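You operate a simulated robot arm through the tools that you are given. There is no shell and no other tool.

You run a simulated robot arm. Do the job below in one go: nothing can be reset, and whatever is moved stays where it is left.

Task
Shut the gate, run carriage one out and open the mould once the can is firm.
Fine: firm is the green of the can heat dial; start each motion with the white button.

The check looks at the end state, three seconds after you hand in, the way a careful person would. Anything else that was tipped, shoved, dropped, spilled or broken makes it a failure.

Robot
A 6-joint arm with a two-finger gripper, fixed in place. Base frame: the origin is on the floor under the middle of its stand, x ahead of it, y to its left, z up. Units: mm, rad, N and s.
It reaches about 1572 mm from its shoulder. Its first joint turns from -2.897 to 2.897 rad. Payload 2.45 kg.
Tool frame: the origin (TCP) lies between the finger pads and is the grasp point; the fingertips stand 20 mm ahead of it; z points along the fingers, y is the line along which they close. The gripper opens to 140 mm; its body begins 168 mm behind the TCP.
Orientation is that of the tool frame in the base frame, as [roll, pitch, yaw] about the fixed x, y, z axes, in that order (R = Rz(yaw) Ry(pitch) Rx(roll)). With the fingers straight down and closing along the base's y, the tool's x points along the base's -x, its y along +y and its z along -z.

Tools
- The arm moves only by the tool apply_moves. Its argument "increments" is one flat list of numbers, 7 for each row, row after row: the shift along the tool's x, y, z in mm, then the turn, a rotation vector about the tool's x, y, z in rad, then the finger opening in mm, from 0 to 140. In form: [dx, dy, dz, rx, ry, rz, fingers, dx, dy, dz, rx, ry, rz, fingers, ...]. A call has 1 to 20 rows; each row shifts and turns the commanded pose from where the row before left it, along the tool's axes as they then stand. Rows are played at 5 a second. More than 50 mm and 0.15 rad between two rows, or a gripper value outside its range, and nothing of the call is played. A pose out of reach is approached as far as the arm can. The call stops where the force on the tool passes 40 N (or 10 N more than at its start, if that is more) or the arm is blocked; 0.2 s more then pass. Each finger travels about 45 mm/s and halts on what it meets, pressing with about 38 N; the grip force reading is that of the motor and also rises with nothing between the fingers. The clock runs only during rows and for 0.2 s after the last one: add rows that do not move to give the fingers time. The reply holds the time, the measured pose of the TCP, the force on the tool along the base axes, the opening and the grip force, in the units named above and with some noise, with the torque about the TCP (base axes, N m) and any sound that the robot's microphone picked up.
- Cameras (640 x 400 px; columns grow to the right, rows downward): "scene" is fixed at [402.2, -500.2, 1547.4]; the picture's right is [0.59, -0.81, 0.00], its down [-0.40, -0.29, -0.87] and it looks along [0.70, 0.51, -0.49] (base axes); focal length 320 px, centre (320, 200). "wrist" rides on the gripper at [78, 11, -209] in the tool frame; the picture's right is [-0.14, 0.99, 0.00], its down [-0.92, -0.13, -0.37] and it looks along [-0.37, -0.05, 0.93] (tool axes); focal length 280 px, centre (320, 200). There is no depth. A picture from a camera that has moved, and an enlarged one, comes with that camera's place and axes in the base frame and with its lens.
- capture(camera): a new picture of that camera. It takes no simulated time.
- inspect(camera, box): a new picture of the part [left, top, right, bottom] of that camera's present view, enlarged. It takes no simulated time.
- finish_job(): hands the job in; it is judged then, once.

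Nothing tells you positions but the pictures and the camera data. Unless the task says otherwise, let go and move clear before handing in.

The tools are called after ">>>" as name(argument=value, ...) on one line, values as JSON. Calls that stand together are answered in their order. apply_moves: Moves the arm, as the interface text tells. Its arguments: {"type":"object","properties":{"increments":{"type":"array","items":{"type":"number"}}},"required":["increments"]} The other tools are called the same way: capture (camera) takes a picture; inspect (camera, box) takes an enlarged picture of a part of a camera's view; finish_job () hands the job in.

At the start:

```text
clock: 0.0
eef_pos: [675.4, -147.8, 1376.3]
tcp_rot: [-3.141, -0.001, -3.141]
contact_force: [0.6, -0.4, -0.3]
torque: [0.01, 0.01, -0.04]
gripper_width: 140.0
grip_force: 0.1
```

scene: 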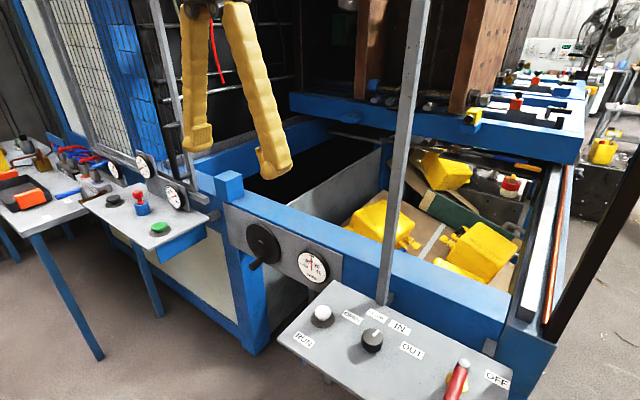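
wrist: 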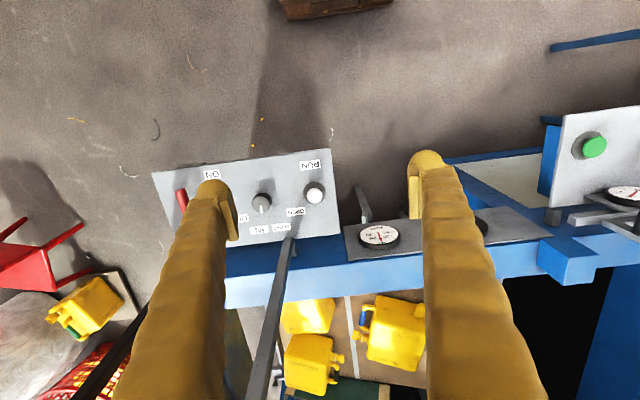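

I see a rotational-moulding type machine with a control panel near the front (white button, selector knob, red lever), dials and a side table. First I'll look closer at all parts before moving.

>>> inspect(camera="scene", box=[270, 270, 530, 400])

>>> inspect(camera="scene", box=[70, 130, 230, 260])

>>> inspect(camera="scene", box=[220, 200, 360, 300])

>>> inspect(camera="scene", box=[320, 0, 640, 200])

>>> inspect(camera="wrist", box=[140, 140, 400, 270])

>>> inspect(camera="scene", box=[0, 100, 120, 230])

```text
2.46 times, centred on (400, 335) of scene
camera zoom: at [402.2, -500.2, 1547.4], right [0.59, -0.81, 0.0], down [-0.4, -0.29, -0.87], along [0.7, 0.51, -0.49], focal length 788 px, centre (123, -132)
```

zoom: 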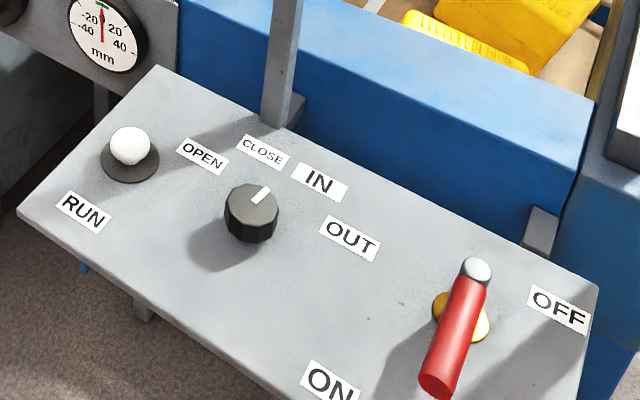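

```text
3.08 times, centred on (150, 195) of scene
camera zoom: at [402.2, -500.2, 1547.4], right [0.59, -0.81, 0.0], down [-0.4, -0.29, -0.87], along [0.7, 0.51, -0.49], focal length 984 px, centre (843, 215)
```

zoom: 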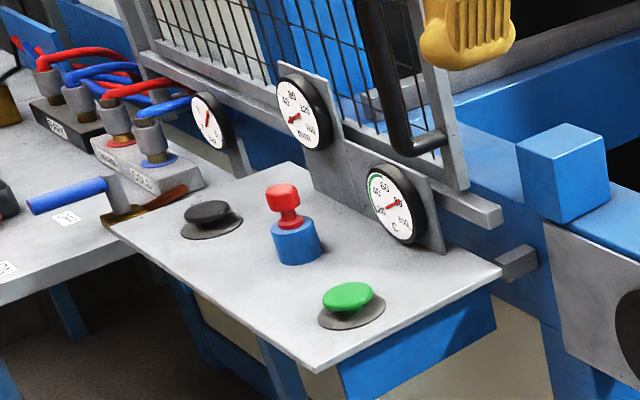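

```text
4.00 times, centred on (290, 250) of scene
camera zoom: at [402.2, -500.2, 1547.4], right [0.59, -0.81, 0.0], down [-0.4, -0.29, -0.87], along [0.7, 0.51, -0.49], focal length 1280 px, centre (440, 0)
```

zoom: 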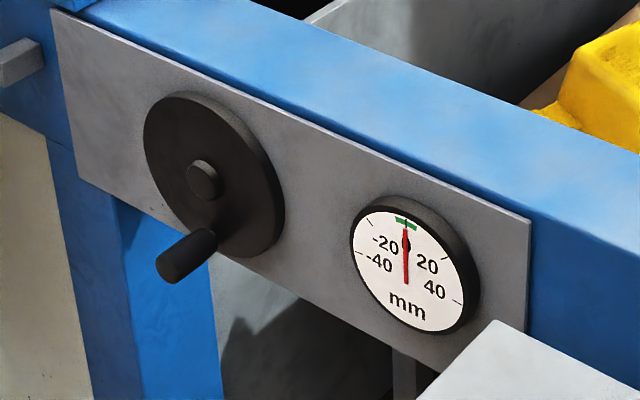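

```text
2.00 times, centred on (480, 100) of scene
camera zoom: at [402.2, -500.2, 1547.4], right [0.59, -0.81, 0.0], down [-0.4, -0.29, -0.87], along [0.7, 0.51, -0.49], focal length 640 px, centre (0, 400)
```

zoom: 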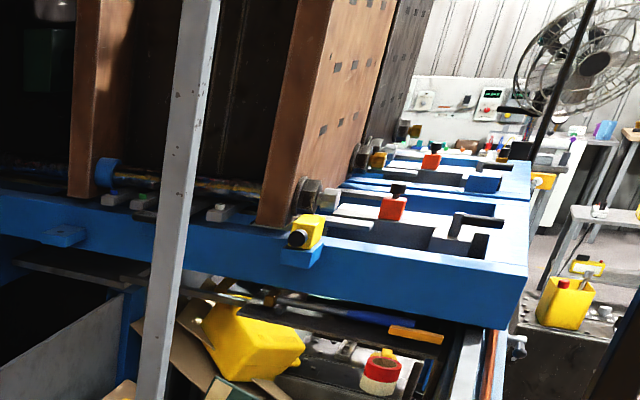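

```text
2.46 times, centred on (270, 205) of wrist
camera zoom: at [597.8, -135.4, 1586.1], right [0.14, 0.99, 0.0], down [0.92, -0.13, 0.37], along [0.37, -0.05, -0.93], focal length 690 px, centre (443, 188)
```

zoom: 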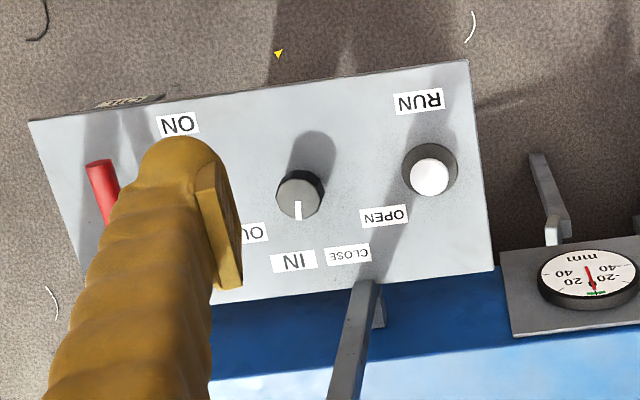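

```text
3.08 times, centred on (60, 165) of scene
camera zoom: at [402.2, -500.2, 1547.4], right [0.59, -0.81, 0.0], down [-0.4, -0.29, -0.87], along [0.7, 0.51, -0.49], focal length 984 px, centre (1120, 308)
```

zoom: 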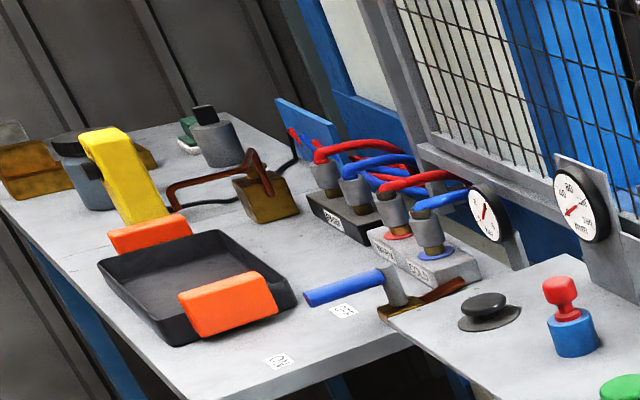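

The gate looks like the mesh panel with the black handle at the left; the front panel has a RUN button, a selector (OPEN/CLOSE/IN/OUT) and a red ON/OFF lever. I'll zoom in on dials, lever, and gate for details.

>>> inspect(camera="scene", box=[100, 145, 160, 185])

>>> inspect(camera="scene", box=[150, 170, 210, 220])

>>> inspect(camera="scene", box=[420, 330, 530, 400])

>>> inspect(camera="scene", box=[40, 0, 240, 200])

>>> inspect(camera="scene", box=[280, 100, 560, 330])

>>> inspect(camera="scene", box=[340, 300, 420, 360])

>>> inspect(camera="wrist", box=[480, 90, 640, 300])

```text
10.00 times, centred on (130, 165) of scene
camera zoom: at [402.2, -500.2, 1547.4], right [0.59, -0.81, 0.0], down [-0.4, -0.29, -0.87], along [0.7, 0.51, -0.49], focal length 3200 px, centre (2220, 550)
```

zoom: 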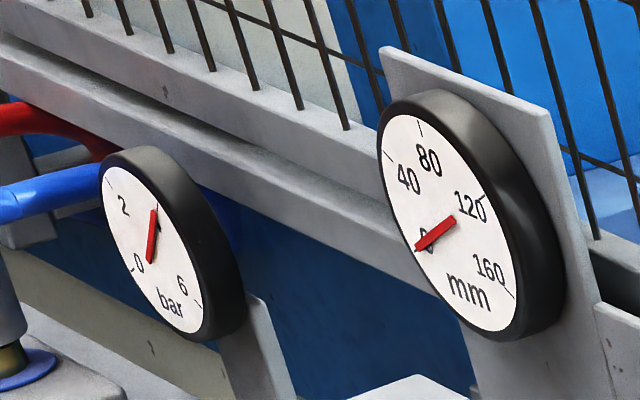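

```text
8.00 times, centred on (180, 195) of scene
camera zoom: at [402.2, -500.2, 1547.4], right [0.59, -0.81, 0.0], down [-0.4, -0.29, -0.87], along [0.7, 0.51, -0.49], focal length 2560 px, centre (1440, 240)
```

zoom: 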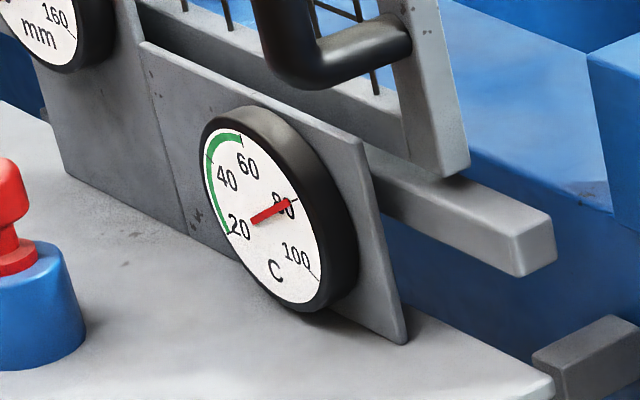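

```text
5.71 times, centred on (475, 365) of scene
camera zoom: at [402.2, -500.2, 1547.4], right [0.59, -0.81, 0.0], down [-0.4, -0.29, -0.87], along [0.7, 0.51, -0.49], focal length 1828 px, centre (-566, -743)
```

zoom: 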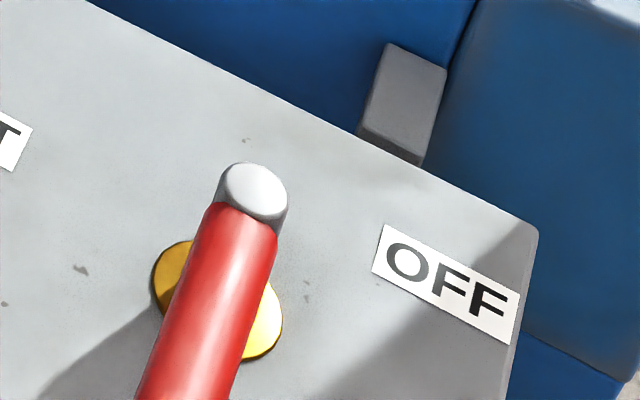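

```text
2.00 times, centred on (140, 100) of scene
camera zoom: at [402.2, -500.2, 1547.4], right [0.59, -0.81, 0.0], down [-0.4, -0.29, -0.87], along [0.7, 0.51, -0.49], focal length 640 px, centre (680, 400)
```

zoom: 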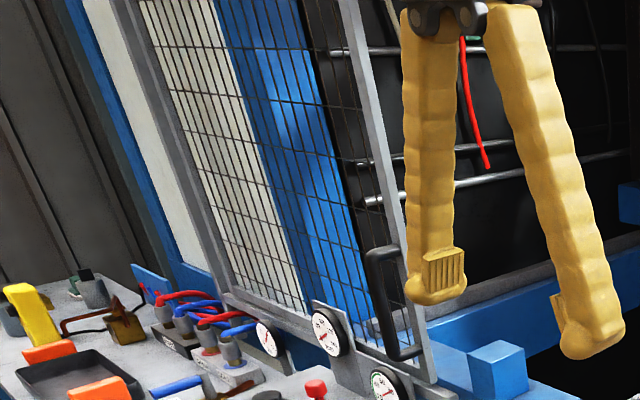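

```text
1.74 times, centred on (420, 215) of scene
camera zoom: at [402.2, -500.2, 1547.4], right [0.59, -0.81, 0.0], down [-0.4, -0.29, -0.87], along [0.7, 0.51, -0.49], focal length 556 px, centre (146, 174)
```

zoom: 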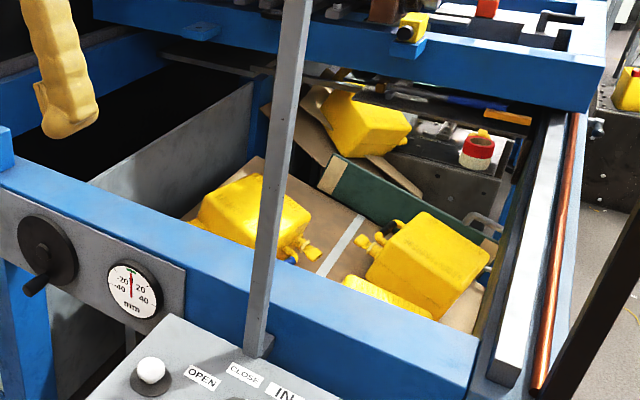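

```text
6.67 times, centred on (380, 330) of scene
camera zoom: at [402.2, -500.2, 1547.4], right [0.59, -0.81, 0.0], down [-0.4, -0.29, -0.87], along [0.7, 0.51, -0.49], focal length 2133 px, centre (-80, -667)
```

zoom: 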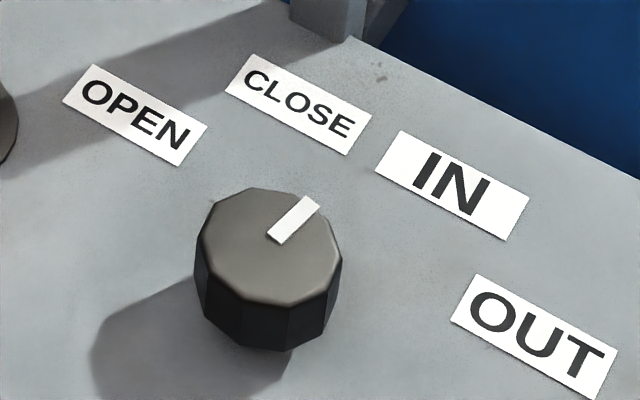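

```text
1.90 times, centred on (560, 195) of wrist
camera zoom: at [597.8, -135.4, 1586.1], right [0.14, 0.99, 0.0], down [0.92, -0.13, 0.37], along [0.37, -0.05, -0.93], focal length 534 px, centre (-137, 210)
```

zoom: 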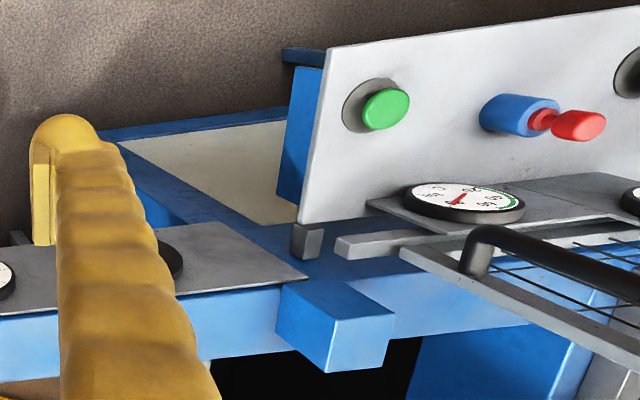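

The can heat dial reads about 82 °C with green below about 57, so it needs time to cool. I'll look at the label on the front edge of the panel and other pieces, then move the arm to get better views.

>>> inspect(camera="wrist", box=[150, 150, 250, 220])

>>> inspect(camera="scene", box=[200, 0, 420, 140])

>>> inspect(camera="scene", box=[0, 130, 110, 220])

>>> inspect(camera="scene", box=[440, 60, 600, 180])

```text
5.71 times, centred on (200, 185) of wrist
camera zoom: at [597.8, -135.4, 1586.1], right [0.14, 0.99, 0.0], down [0.92, -0.13, 0.37], along [0.37, -0.05, -0.93], focal length 1602 px, centre (1006, 286)
```

zoom: 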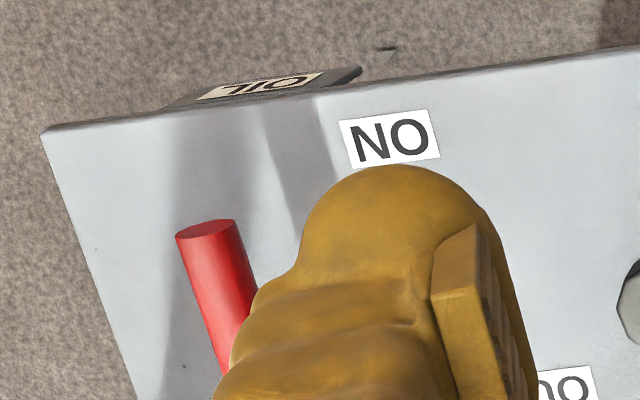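

```text
2.86 times, centred on (310, 70) of scene
camera zoom: at [402.2, -500.2, 1547.4], right [0.59, -0.81, 0.0], down [-0.4, -0.29, -0.87], along [0.7, 0.51, -0.49], focal length 914 px, centre (349, 571)
```

zoom: 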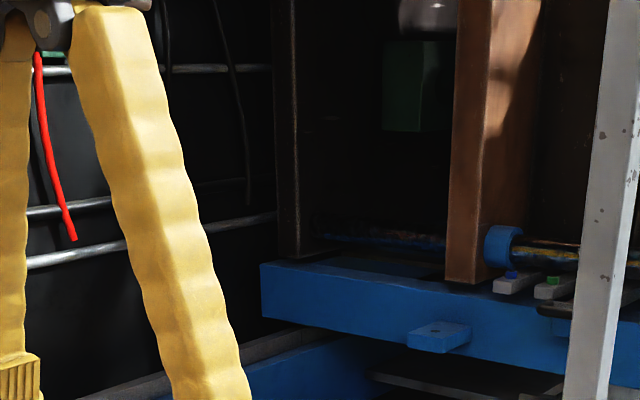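

```text
4.44 times, centred on (55, 175) of scene
camera zoom: at [402.2, -500.2, 1547.4], right [0.59, -0.81, 0.0], down [-0.4, -0.29, -0.87], along [0.7, 0.51, -0.49], focal length 1422 px, centre (1498, 311)
```

zoom: 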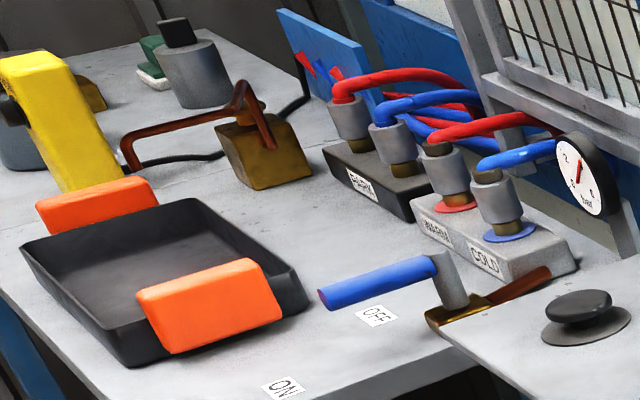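

```text
3.33 times, centred on (520, 120) of scene
camera zoom: at [402.2, -500.2, 1547.4], right [0.59, -0.81, 0.0], down [-0.4, -0.29, -0.87], along [0.7, 0.51, -0.49], focal length 1066 px, centre (-347, 467)
```

zoom: 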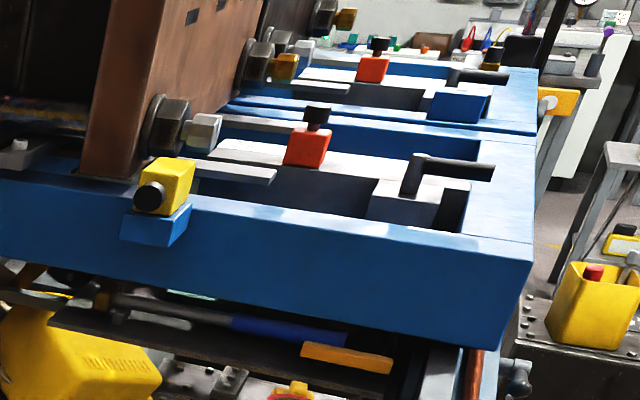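

The red lever is labelled OIL, and there's a water valve with a blue handle at OFF plus hose blocks on the left table. I'll slide the arm over to the left at its present height to see that table and the gate from above, and learn whether the dial falls with time.

>>> apply_moves(increments=[0, 50, 0, 0, 0, 0, 140, 0, 50, 0, 0, 0, 0, 140, 0, 50, 0, 0, 0, 0, 140, 0, 50, 0, 0, 0, 0, 140, 0, 50, 0, 0, 0, 0, 140, 0, 50, 0, 0, 0, 0, 140, 0, 50, 0, 0, 0, 0, 140, 0, 50, 0, 0, 0, 0, 140, 0, 50, 0, 0, 0, 0, 140, 0, 50, 0, 0, 0, 0, 140])

>>> capture(camera="wrist")

>>> capture(camera="scene")

>>> inspect(camera="scene", box=[150, 170, 210, 220])

```text
clock: 2.2
eef_pos: [674.5, 351.7, 1376.3]
tcp_rot: [-3.141, 0.001, 3.141]
contact_force: [0.9, 0.0, 0.2]
torque: [0.01, -0.06, 0.02]
gripper_width: 139.7
grip_force: 0.1
```

```text
taken
camera wrist: at [597.4, 364.3, 1585.6], right [0.14, 0.99, 0.0], down [0.92, -0.13, 0.37], along [0.37, -0.05, -0.93], focal length 280 px, centre (320, 200)
```

wrist: 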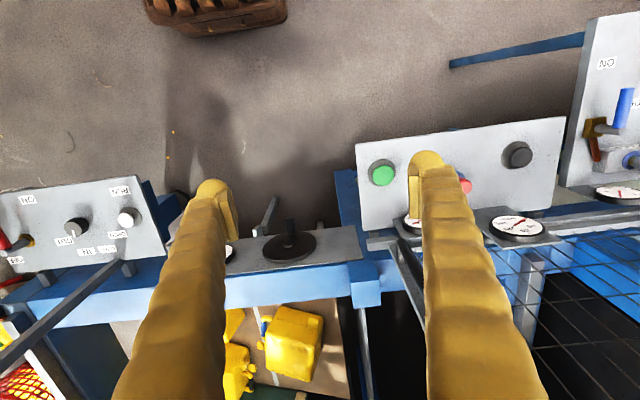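

```text
taken
```

scene: 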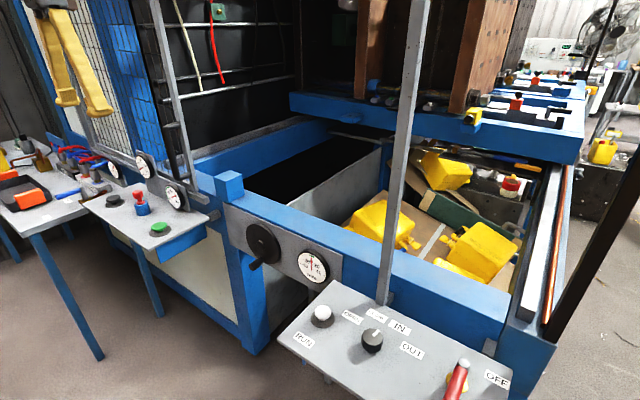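

```text
8.00 times, centred on (180, 195) of scene
camera zoom: at [402.2, -500.2, 1547.4], right [0.59, -0.81, 0.0], down [-0.4, -0.29, -0.87], along [0.7, 0.51, -0.49], focal length 2560 px, centre (1440, 240)
```

zoom: 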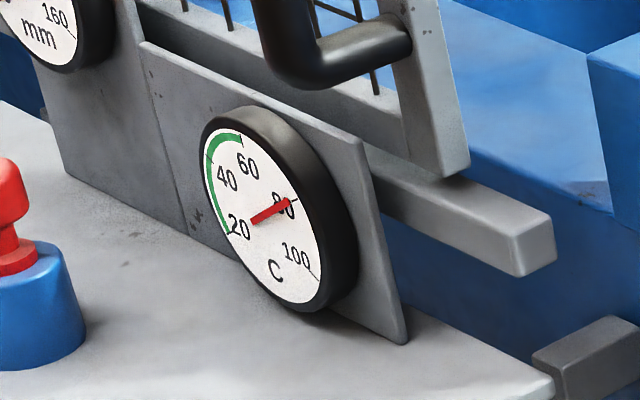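

The dial hasn't visibly moved in 2 s. I'll continue further left to see the hose table and the valve closely.

>>> apply_moves(increments=[0, 50, 0, 0, 0, 0, 140, 0, 50, 0, 0, 0, 0, 140, 0, 50, 0, 0, 0, 0, 140, 0, 50, 0, 0, 0, 0, 140, 0, 50, 0, 0, 0, 0, 140, 0, 50, 0, 0, 0, 0, 140, 0, 50, 0, 0, 0, 0, 140])

>>> capture(camera="wrist")

>>> inspect(camera="wrist", box=[440, 60, 640, 220])

>>> inspect(camera="scene", box=[150, 170, 210, 220])

```text
clock: 3.8
eef_pos: [677.4, 702.5, 1377.6]
tcp_rot: [3.14, 0.002, -3.141]
contact_force: [-0.6, -0.2, 0.3]
torque: [0.09, -0.05, 0.02]
gripper_width: 139.8
grip_force: 0.1
```

```text
taken
camera wrist: at [598.4, 714.8, 1587.3], right [0.14, 0.99, 0.0], down [0.92, -0.13, 0.37], along [0.37, -0.05, -0.93], focal length 280 px, centre (320, 200)
```

wrist: 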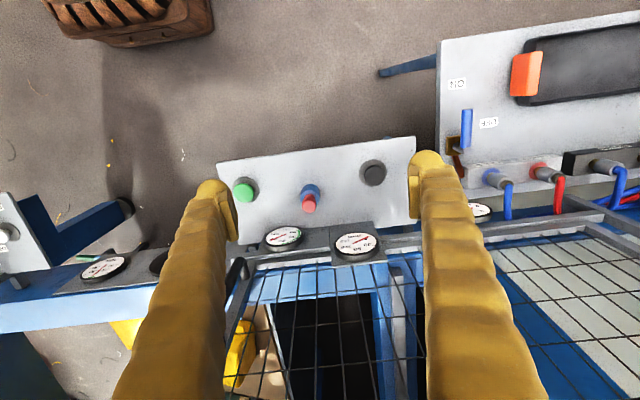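

```text
2.50 times, centred on (540, 140) of wrist
camera zoom: at [598.4, 714.8, 1587.3], right [0.14, 0.99, 0.0], down [0.92, -0.13, 0.37], along [0.37, -0.05, -0.93], focal length 701 px, centre (-230, 350)
```

zoom: 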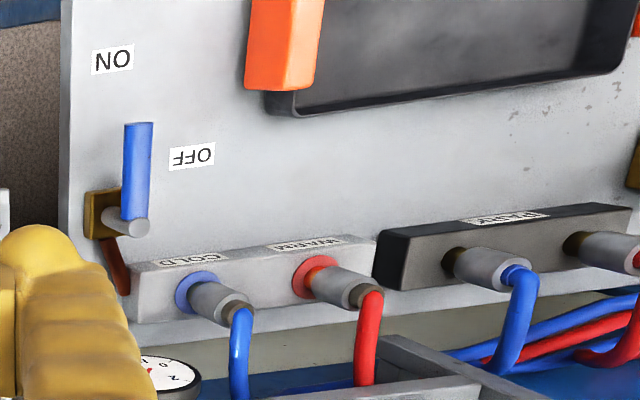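

```text
8.00 times, centred on (180, 195) of scene
camera zoom: at [402.2, -500.2, 1547.4], right [0.59, -0.81, 0.0], down [-0.4, -0.29, -0.87], along [0.7, 0.51, -0.49], focal length 2560 px, centre (1440, 240)
```

zoom: 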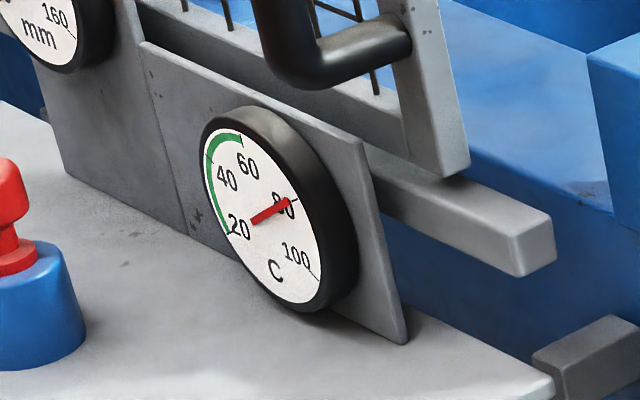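

From both views the water valve handle points along −x to ON, so the cooling is already on and I should leave it. Now I'll study the gate handle, its rail and the dials from here.

>>> inspect(camera="wrist", box=[200, 200, 440, 350])

>>> inspect(camera="wrist", box=[0, 170, 200, 330])

>>> inspect(camera="scene", box=[120, 0, 320, 210])

>>> inspect(camera="wrist", box=[540, 140, 640, 240])

```text
2.67 times, centred on (320, 275) of wrist
camera zoom: at [598.4, 714.8, 1587.3], right [0.14, 0.99, 0.0], down [0.92, -0.13, 0.37], along [0.37, -0.05, -0.93], focal length 748 px, centre (320, 0)
```

zoom: 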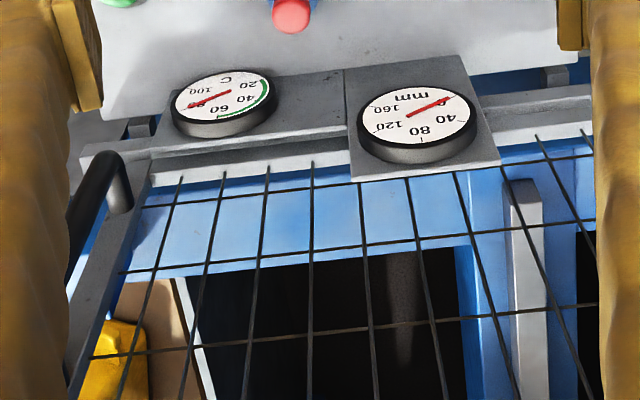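

```text
2.50 times, centred on (100, 250) of wrist
camera zoom: at [598.4, 714.8, 1587.3], right [0.14, 0.99, 0.0], down [0.92, -0.13, 0.37], along [0.37, -0.05, -0.93], focal length 701 px, centre (870, 75)
```

zoom: 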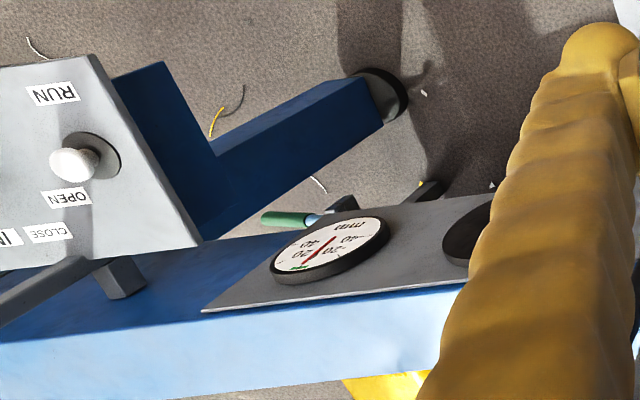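

```text
1.90 times, centred on (220, 105) of scene
camera zoom: at [402.2, -500.2, 1547.4], right [0.59, -0.81, 0.0], down [-0.4, -0.29, -0.87], along [0.7, 0.51, -0.49], focal length 609 px, centre (510, 381)
```

zoom: 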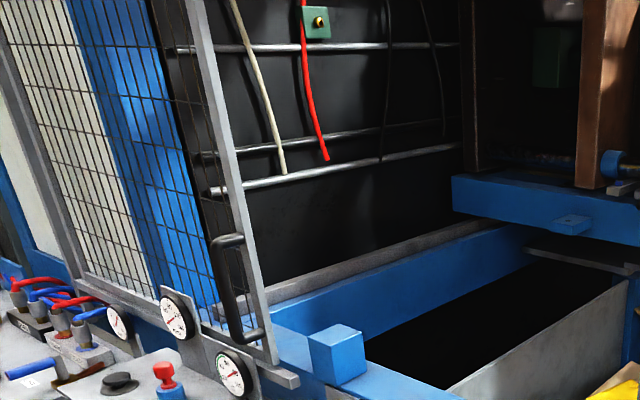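

```text
4.00 times, centred on (590, 190) of wrist
camera zoom: at [598.4, 714.8, 1587.3], right [0.14, 0.99, 0.0], down [0.92, -0.13, 0.37], along [0.37, -0.05, -0.93], focal length 1122 px, centre (-760, 240)
```

zoom: 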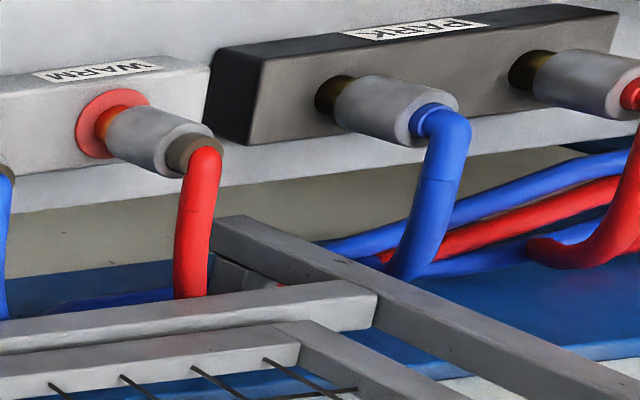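

The gate leaf seems to slide along y toward the grey post near the control panel. I'll tilt the wrist to look forward and up so I can confirm the gate's track and check what's inside the machine.

>>> apply_moves(increments=[0, -50, 0, 0, -0.15, 0, 140, 0, -50, 0, 0, -0.15, 0, 140, 0, -50, 0, 0, -0.15, 0, 140, 0, -50, 0, 0, -0.15, 0, 140, 0, -50, 0, 0, -0.15, 0, 140, 0, -50, 0, 0, -0.15, 0, 140, 0, -50, 0, 0, -0.15, 0, 140, 0, 0, 0, 0, 0, 0, 140])

>>> capture(camera="wrist")

>>> inspect(camera="scene", box=[150, 170, 210, 220])

```text
clock: 5.6
eef_pos: [675.1, 353.2, 1377.3]
tcp_rot: [3.14, 1.05, -3.141]
contact_force: [-0.1, 0.2, 0.1]
torque: [0.0, 0.0, 0.0]
gripper_width: 139.9
grip_force: 0.1
```

```text
taken
camera wrist: at [454.7, 365.0, 1413.2], right [0.07, 0.99, 0.12], down [0.14, -0.13, 0.98], along [0.99, -0.05, -0.14], focal length 280 px, centre (320, 200)
```

wrist: 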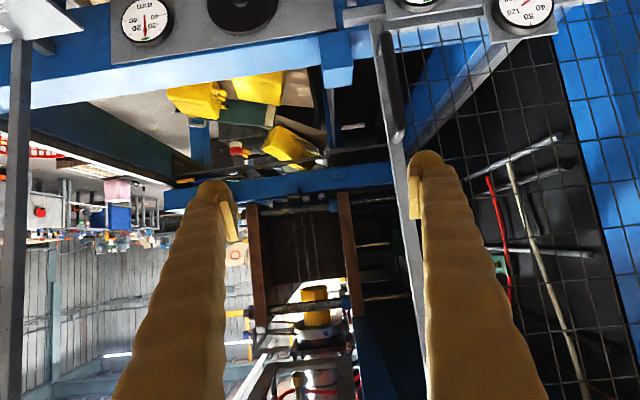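

```text
8.00 times, centred on (180, 195) of scene
camera zoom: at [402.2, -500.2, 1547.4], right [0.59, -0.81, 0.0], down [-0.4, -0.29, -0.87], along [0.7, 0.51, -0.49], focal length 2560 px, centre (1440, 240)
```

zoom: 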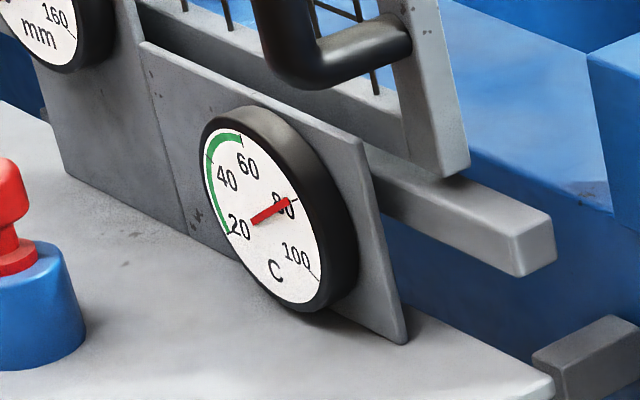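

The picture is inverted here (machine top at the bottom). I'll tilt a bit further to see the top of the gate and inspect the interior.

>>> inspect(camera="wrist", box=[150, 100, 400, 260])

>>> inspect(camera="wrist", box=[200, 200, 420, 400])

>>> apply_moves(increments=[0, 0, 0, 0, -0.15, 0, 140, 0, 0, 0, 0, -0.15, 0, 140, 0, 0, 0, 0, -0.15, 0, 140, 0, 0, 0, 0, -0.15, 0, 140])

>>> capture(camera="wrist")

```text
2.50 times, centred on (275, 180) of wrist
camera zoom: at [454.7, 365.0, 1413.2], right [0.07, 0.99, 0.12], down [0.14, -0.13, 0.98], along [0.99, -0.05, -0.14], focal length 701 px, centre (432, 250)
```

zoom: 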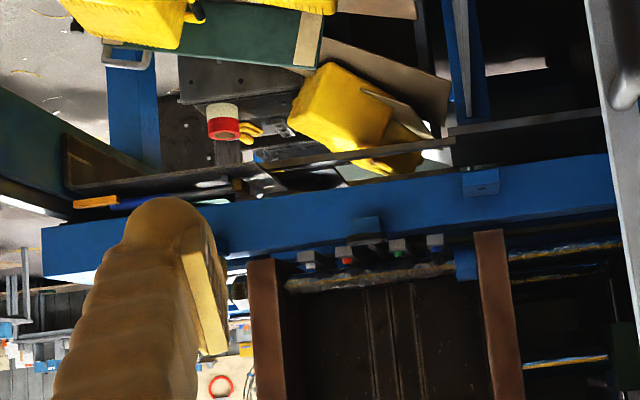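

```text
2.00 times, centred on (310, 300) of wrist
camera zoom: at [454.7, 365.0, 1413.2], right [0.07, 0.99, 0.12], down [0.14, -0.13, 0.98], along [0.99, -0.05, -0.14], focal length 561 px, centre (340, 0)
```

zoom: 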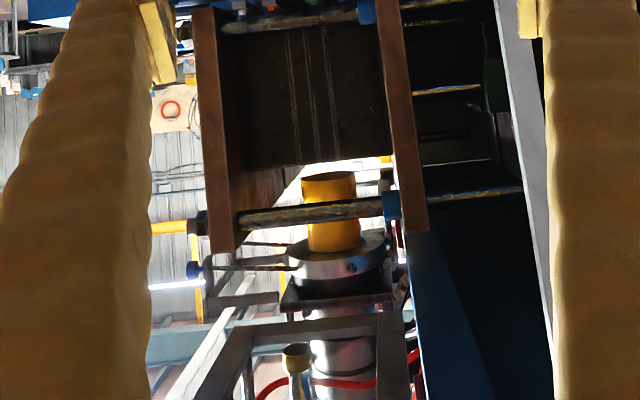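

```text
clock: 6.6
eef_pos: [674.4, 353.3, 1375.7]
tcp_rot: [0.009, 1.49, 0.009]
contact_force: [-0.1, -0.1, 0.0]
torque: [0.0, 0.04, 0.03]
gripper_width: 140.1
grip_force: 0.0
```

```text
taken
camera wrist: at [473.3, 364.7, 1282.6], right [-0.01, 0.99, 0.14], down [-0.44, -0.13, 0.89], along [0.9, -0.05, 0.44], focal length 280 px, centre (320, 200)
```

wrist: 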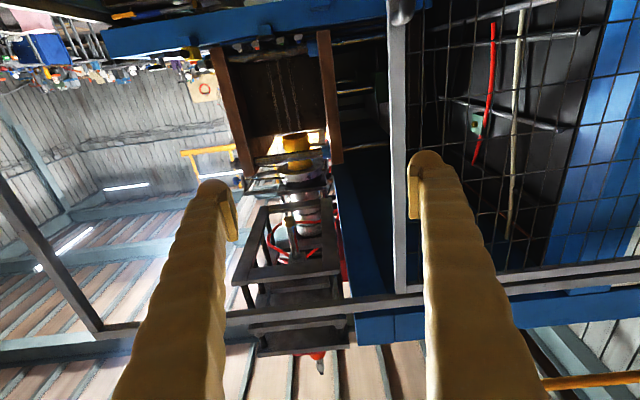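

The gate hangs on a top rail running to the grey post, so it must be slid toward −y until it meets the post. I'll level the tool, drop to the handle's height and face it to measure it.

>>> apply_moves(increments=[0, 0, 0, 0, 0.08, 0, 100, 45, 27, 0, 0, 0, 0, 100, 45, 27, 0, 0, 0, 0, 100, 45, 27, 0, 0, 0, 0, 100, 45, 27, 0, 0, 0, 0, 100, 45, 27, 0, 0, 0, 0, 100, 0, 0, 0, 0, 0, 0, 100])

>>> capture(camera="wrist")

>>> inspect(camera="scene", box=[150, 170, 210, 220])

>>> capture(camera="scene")

```text
refused: row 2 steps farther than a row can; nothing moved
```

```text
taken
camera wrist: at [473.3, 364.7, 1282.6], right [-0.01, 0.99, 0.14], down [-0.44, -0.13, 0.89], along [0.9, -0.05, 0.44], focal length 280 px, centre (320, 200)
```

wrist: 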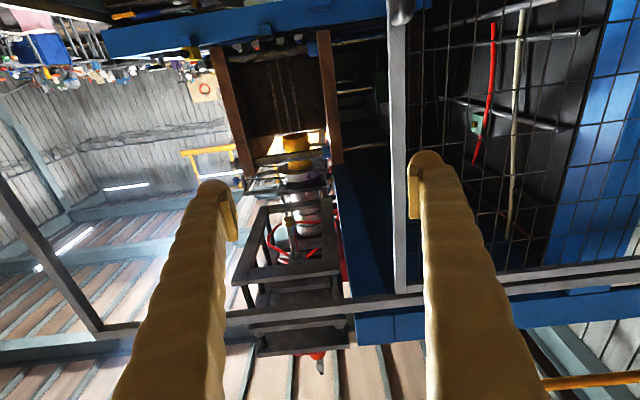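

```text
8.00 times, centred on (180, 195) of scene
camera zoom: at [402.2, -500.2, 1547.4], right [0.59, -0.81, 0.0], down [-0.4, -0.29, -0.87], along [0.7, 0.51, -0.49], focal length 2560 px, centre (1440, 240)
```

zoom: 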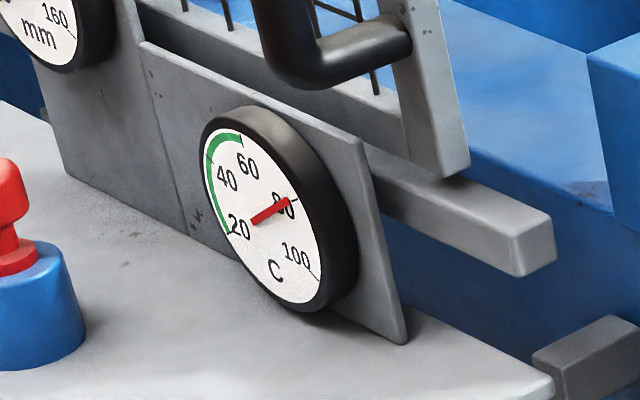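

```text
taken
```

scene: 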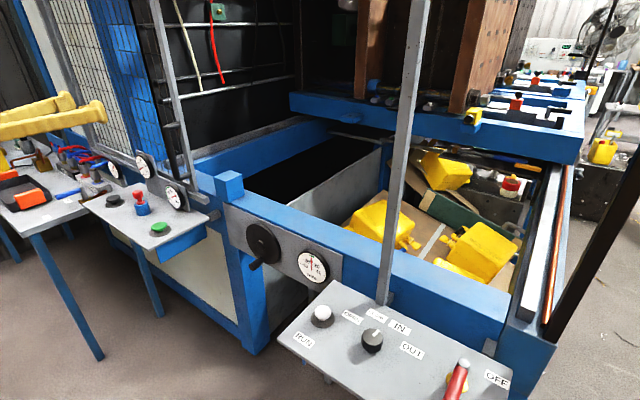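

The row was slightly over 50 mm; I'll use smaller steps for the same move toward the gate handle.

>>> apply_moves(increments=[0, 0, 0, 0, 0.08, 0, 100, 37, 22, 0, 0, 0, 0, 100, 37, 22, 0, 0, 0, 0, 100, 37, 22, 0, 0, 0, 0, 100, 37, 22, 0, 0, 0, 0, 100, 37, 22, 0, 0, 0, 0, 100, 37, 22, 0, 0, 0, 0, 100, 0, 0, 0, 0, 0, 0, 100])

>>> capture(camera="wrist")

>>> inspect(camera="scene", box=[150, 170, 210, 220])

>>> capture(camera="scene")

```text
clock: 8.4
eef_pos: [677.4, 485.2, 1154.8]
tcp_rot: [-2.805, 1.57, -2.803]
contact_force: [0.3, -0.4, -0.5]
torque: [0.03, 0.02, 0.01]
gripper_width: 100.0
grip_force: 0.1
```

```text
taken
camera wrist: at [467.6, 497.3, 1077.3], right [0.0, 0.99, 0.14], down [-0.37, -0.13, 0.92], along [0.93, -0.05, 0.36], focal length 280 px, centre (320, 200)
```

wrist: 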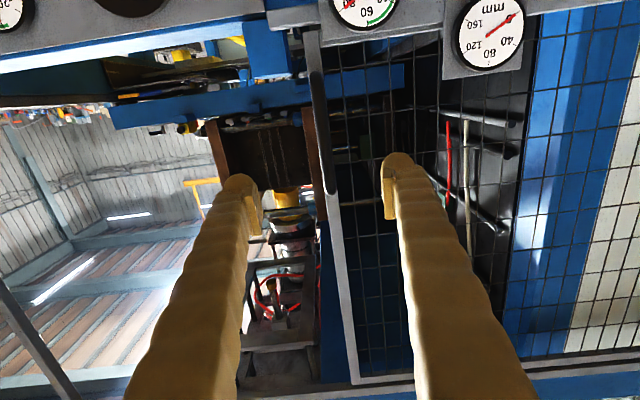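

```text
8.00 times, centred on (180, 195) of scene
camera zoom: at [402.2, -500.2, 1547.4], right [0.59, -0.81, 0.0], down [-0.4, -0.29, -0.87], along [0.7, 0.51, -0.49], focal length 2560 px, centre (1440, 240)
```

zoom: 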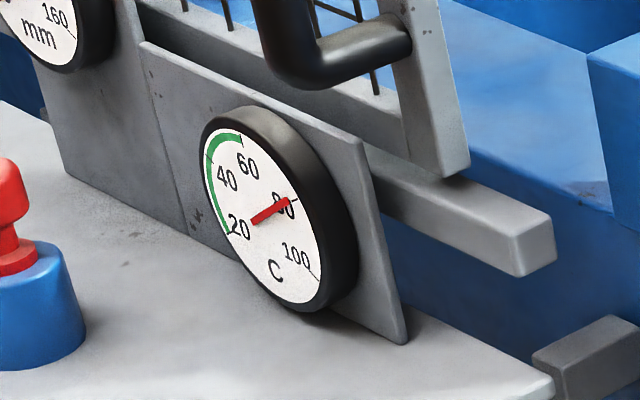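

```text
taken
```

scene: 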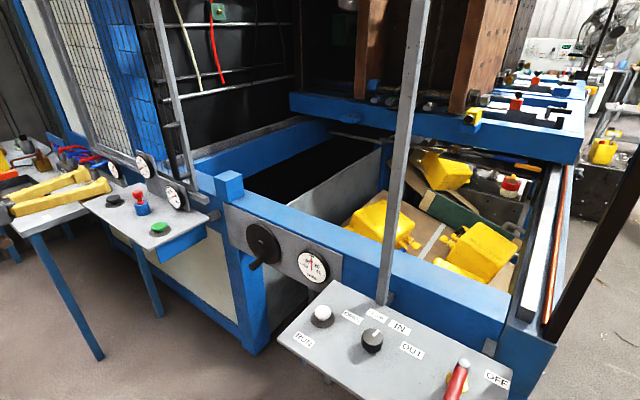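

The handle bar is vertical at about (940, 494, 1045–1245). I'll advance along +x and check before gripping.

>>> apply_moves(increments=[0, 8, 45, 0, 0, 0, 100, 0, 0, 50, 0, 0, 0, 100, 0, 0, 50, 0, 0, 0, 100, 0, 0, 50, 0, 0, 0, 100, 0, 0, 0, 0, 0, 0, 100])

>>> capture(camera="wrist")

>>> capture(camera="scene")

```text
clock: 9.6
eef_pos: [870.2, 491.6, 1153.6]
tcp_rot: [-2.717, 1.569, -2.716]
contact_force: [0.6, 0.4, -0.2]
torque: [0.01, 0.0, 0.02]
gripper_width: 100.1
grip_force: 0.2
```

```text
taken
camera wrist: at [661.9, 503.8, 1076.1], right [0.0, 0.99, 0.14], down [-0.37, -0.13, 0.92], along [0.93, -0.05, 0.36], focal length 280 px, centre (320, 200)
```

wrist: 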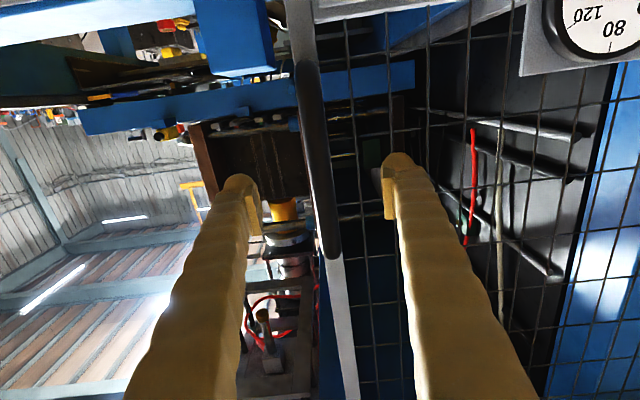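

```text
taken
```

scene: 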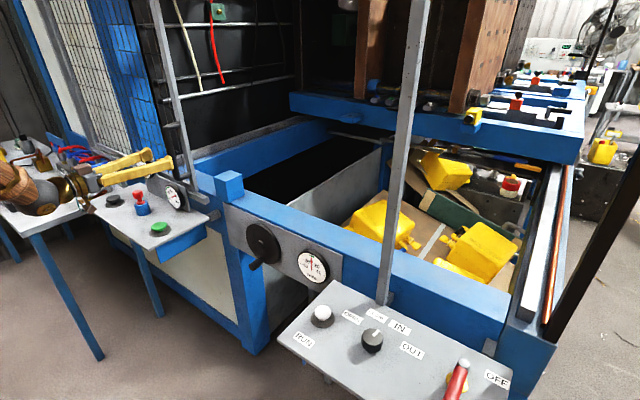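

The bar is nicely centred between the fingers. I'll advance another 40 mm and check depth.

>>> apply_moves(increments=[0, 3, 20, 0, 0, 0, 100, 0, 0, 20, 0, 0, 0, 100, 0, 0, 0, 0, 0, 0, 100])

>>> capture(camera="wrist")

>>> inspect(camera="scene", box=[80, 120, 220, 220])

```text
clock: 10.4
eef_pos: [911.0, 495.0, 1152.7]
tcp_rot: [-2.713, 1.57, -2.713]
contact_force: [-0.4, -0.4, -0.7]
torque: [-0.03, 0.0, 0.0]
gripper_width: 100.1
grip_force: 0.0
```

```text
taken
camera wrist: at [701.7, 506.8, 1076.4], right [0.0, 0.99, 0.14], down [-0.37, -0.13, 0.92], along [0.93, -0.05, 0.36], focal length 280 px, centre (320, 200)
```

wrist: 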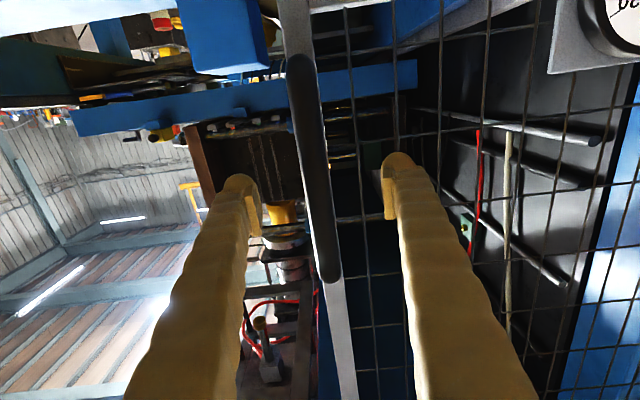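

```text
4.00 times, centred on (150, 170) of scene
camera zoom: at [402.2, -500.2, 1547.4], right [0.59, -0.81, 0.0], down [-0.4, -0.29, -0.87], along [0.7, 0.51, -0.49], focal length 1280 px, centre (1000, 320)
```

zoom: 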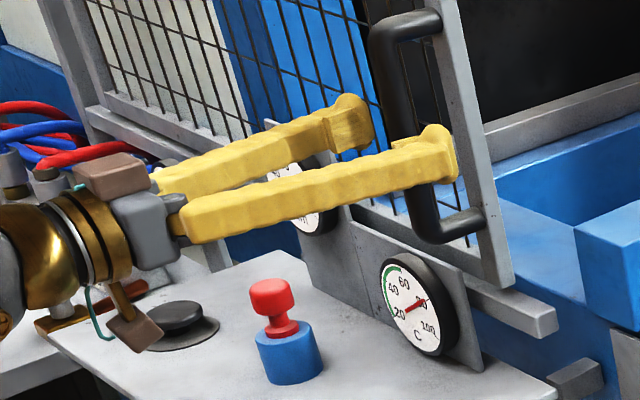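

The bar is now right at the TCP between the pads. I'll close the gripper on it.

>>> apply_moves(increments=[0, 0, 0, 0, 0, 0, 15, 0, 0, 0, 0, 0, 0, 15, 0, 0, 0, 0, 0, 0, 15, 0, 0, 0, 0, 0, 0, 15, 0, 0, 0, 0, 0, 0, 15, 0, 0, 0, 0, 0, 0, 15, 0, 0, 0, 0, 0, 0, 15])

>>> capture(camera="wrist")

>>> inspect(camera="scene", box=[80, 120, 220, 220])

```text
clock: 12.0
eef_pos: [911.1, 493.3, 1153.6]
tcp_rot: [-3.055, 1.569, -3.056]
contact_force: [4.4, -4.2, -0.3]
torque: [0.66, -0.02, -0.04]
gripper_width: 20.7
grip_force: 44.7
```

```text
taken
camera wrist: at [701.6, 506.7, 1076.5], right [0.0, 0.99, 0.14], down [-0.37, -0.13, 0.92], along [0.93, -0.05, 0.36], focal length 280 px, centre (320, 200)
```

wrist: 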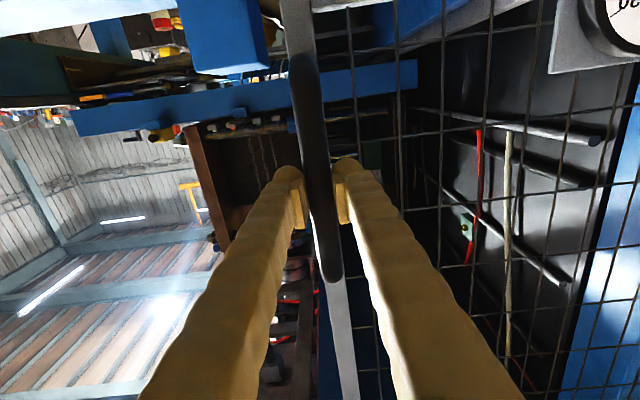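

```text
4.00 times, centred on (150, 170) of scene
camera zoom: at [402.2, -500.2, 1547.4], right [0.59, -0.81, 0.0], down [-0.4, -0.29, -0.87], along [0.7, 0.51, -0.49], focal length 1280 px, centre (1000, 320)
```

zoom: 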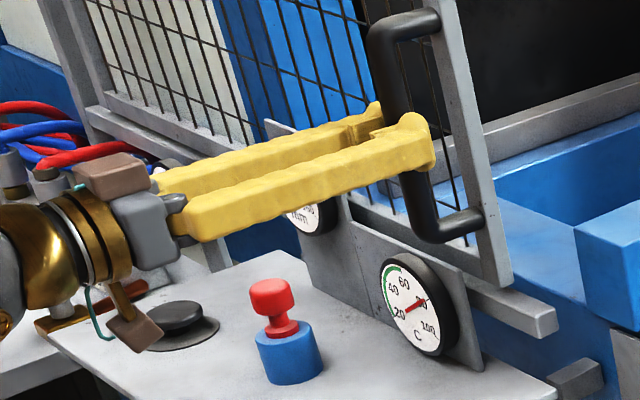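

The bar is gripped (20.7 mm). Now I'll start pulling the gate toward −y gently to test the resistance.

>>> apply_moves(increments=[0, -10, 0, 0, 0, 0, 15, 0, -15, 0, 0, 0, 0, 15, 0, -20, 0, 0, 0, 0, 15, 0, -20, 0, 0, 0, 0, 15])

>>> capture(camera="scene")

```text
clock: 13.0
eef_pos: [910.4, 429.5, 1154.7]
tcp_rot: [-3.052, 1.569, -3.054]
contact_force: [12.1, -4.3, -1.7]
torque: [0.59, 0.09, -0.07]
gripper_width: 20.6
grip_force: 45.1
```

```text
taken
```

scene: 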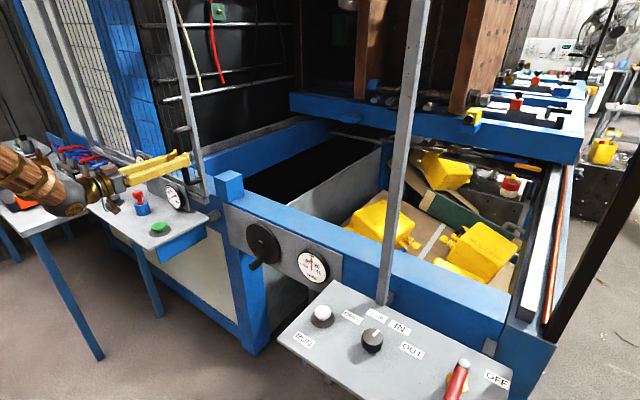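

The gate slides freely. I'll continue in steady steps.

>>> apply_moves(increments=[0, -25, -1, 0, 0, 0, 15, 0, -30, -1, 0, 0, 0, 15, 0, -30, 0, 0, 0, 0, 15, 0, -30, 0, 0, 0, 0, 15, 0, -30, 0, 0, 0, 0, 15, 0, -30, 0, 0, 0, 0, 15, 0, -30, 0, 0, 0, 0, 15, 0, -30, 0, 0, 0, 0, 15, 0, -30, 0, 0, 0, 0, 15, 0, -30, 0, 0, 0, 0, 15, 0, -30, 0, 0, 0, 0, 15, 0, -20, 0, 0, 0, 0, 15])

>>> capture(camera="scene")

>>> capture(camera="wrist")

```text
clock: 15.6
eef_pos: [907.9, 125.0, 1153.0]
tcp_rot: [-3.104, 1.567, -3.119]
contact_force: [22.7, -1.6, -9.2]
torque: [-0.01, -0.15, 0.01]
gripper_width: 20.1
grip_force: 44.8
out of reach, approached as far as the arm can: row 11, 12
```

```text
taken
```

scene: 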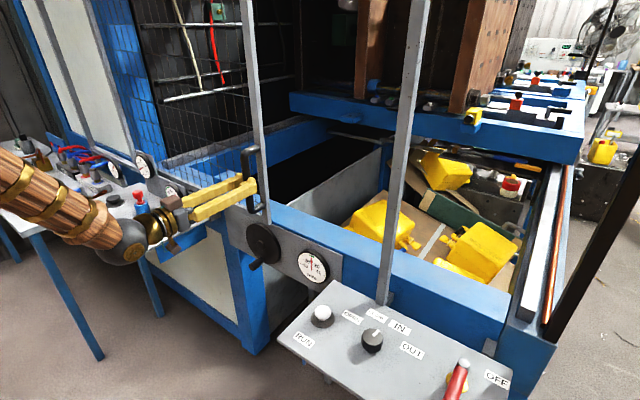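

```text
taken
camera wrist: at [698.2, 139.3, 1077.2], right [0.02, 0.99, 0.14], down [-0.37, -0.12, 0.92], along [0.93, -0.06, 0.36], focal length 280 px, centre (320, 200)
```

wrist: 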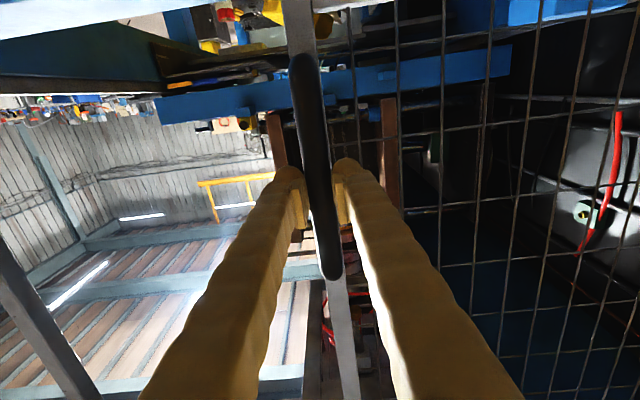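

The gate is about half way, but the arm runs out of its reach with a level tool (too folded). I'll release, tilt the tool to point down-and-forward around the bar, and regrip.

>>> apply_moves(increments=[0, 0, 0, 0, 0, 0, 70, 0, 0, 0, 0, 0, 0, 70, 0, 0, 0, 0, 0, 0, 70, 0, 0, 0, 0, 0, 0, 70])

>>> capture(camera="wrist")

>>> inspect(camera="scene", box=[140, 130, 280, 230])

```text
clock: 16.6
eef_pos: [907.0, 125.1, 1153.9]
tcp_rot: [-3.042, 1.567, -3.057]
contact_force: [-0.2, 0.7, -0.4]
torque: [0.0, 0.0, 0.01]
gripper_width: 70.0
grip_force: 0.0
```

```text
taken
camera wrist: at [697.6, 139.7, 1077.2], right [0.01, 0.99, 0.14], down [-0.37, -0.12, 0.92], along [0.93, -0.06, 0.36], focal length 280 px, centre (320, 200)
```

wrist: 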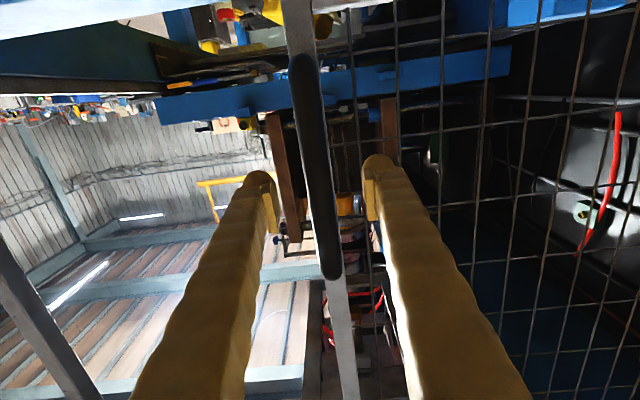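

```text
4.00 times, centred on (210, 180) of scene
camera zoom: at [402.2, -500.2, 1547.4], right [0.59, -0.81, 0.0], down [-0.4, -0.29, -0.87], along [0.7, 0.51, -0.49], focal length 1280 px, centre (760, 280)
```

zoom: 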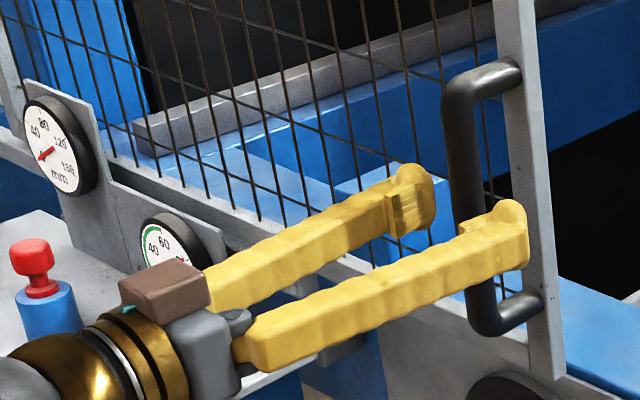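

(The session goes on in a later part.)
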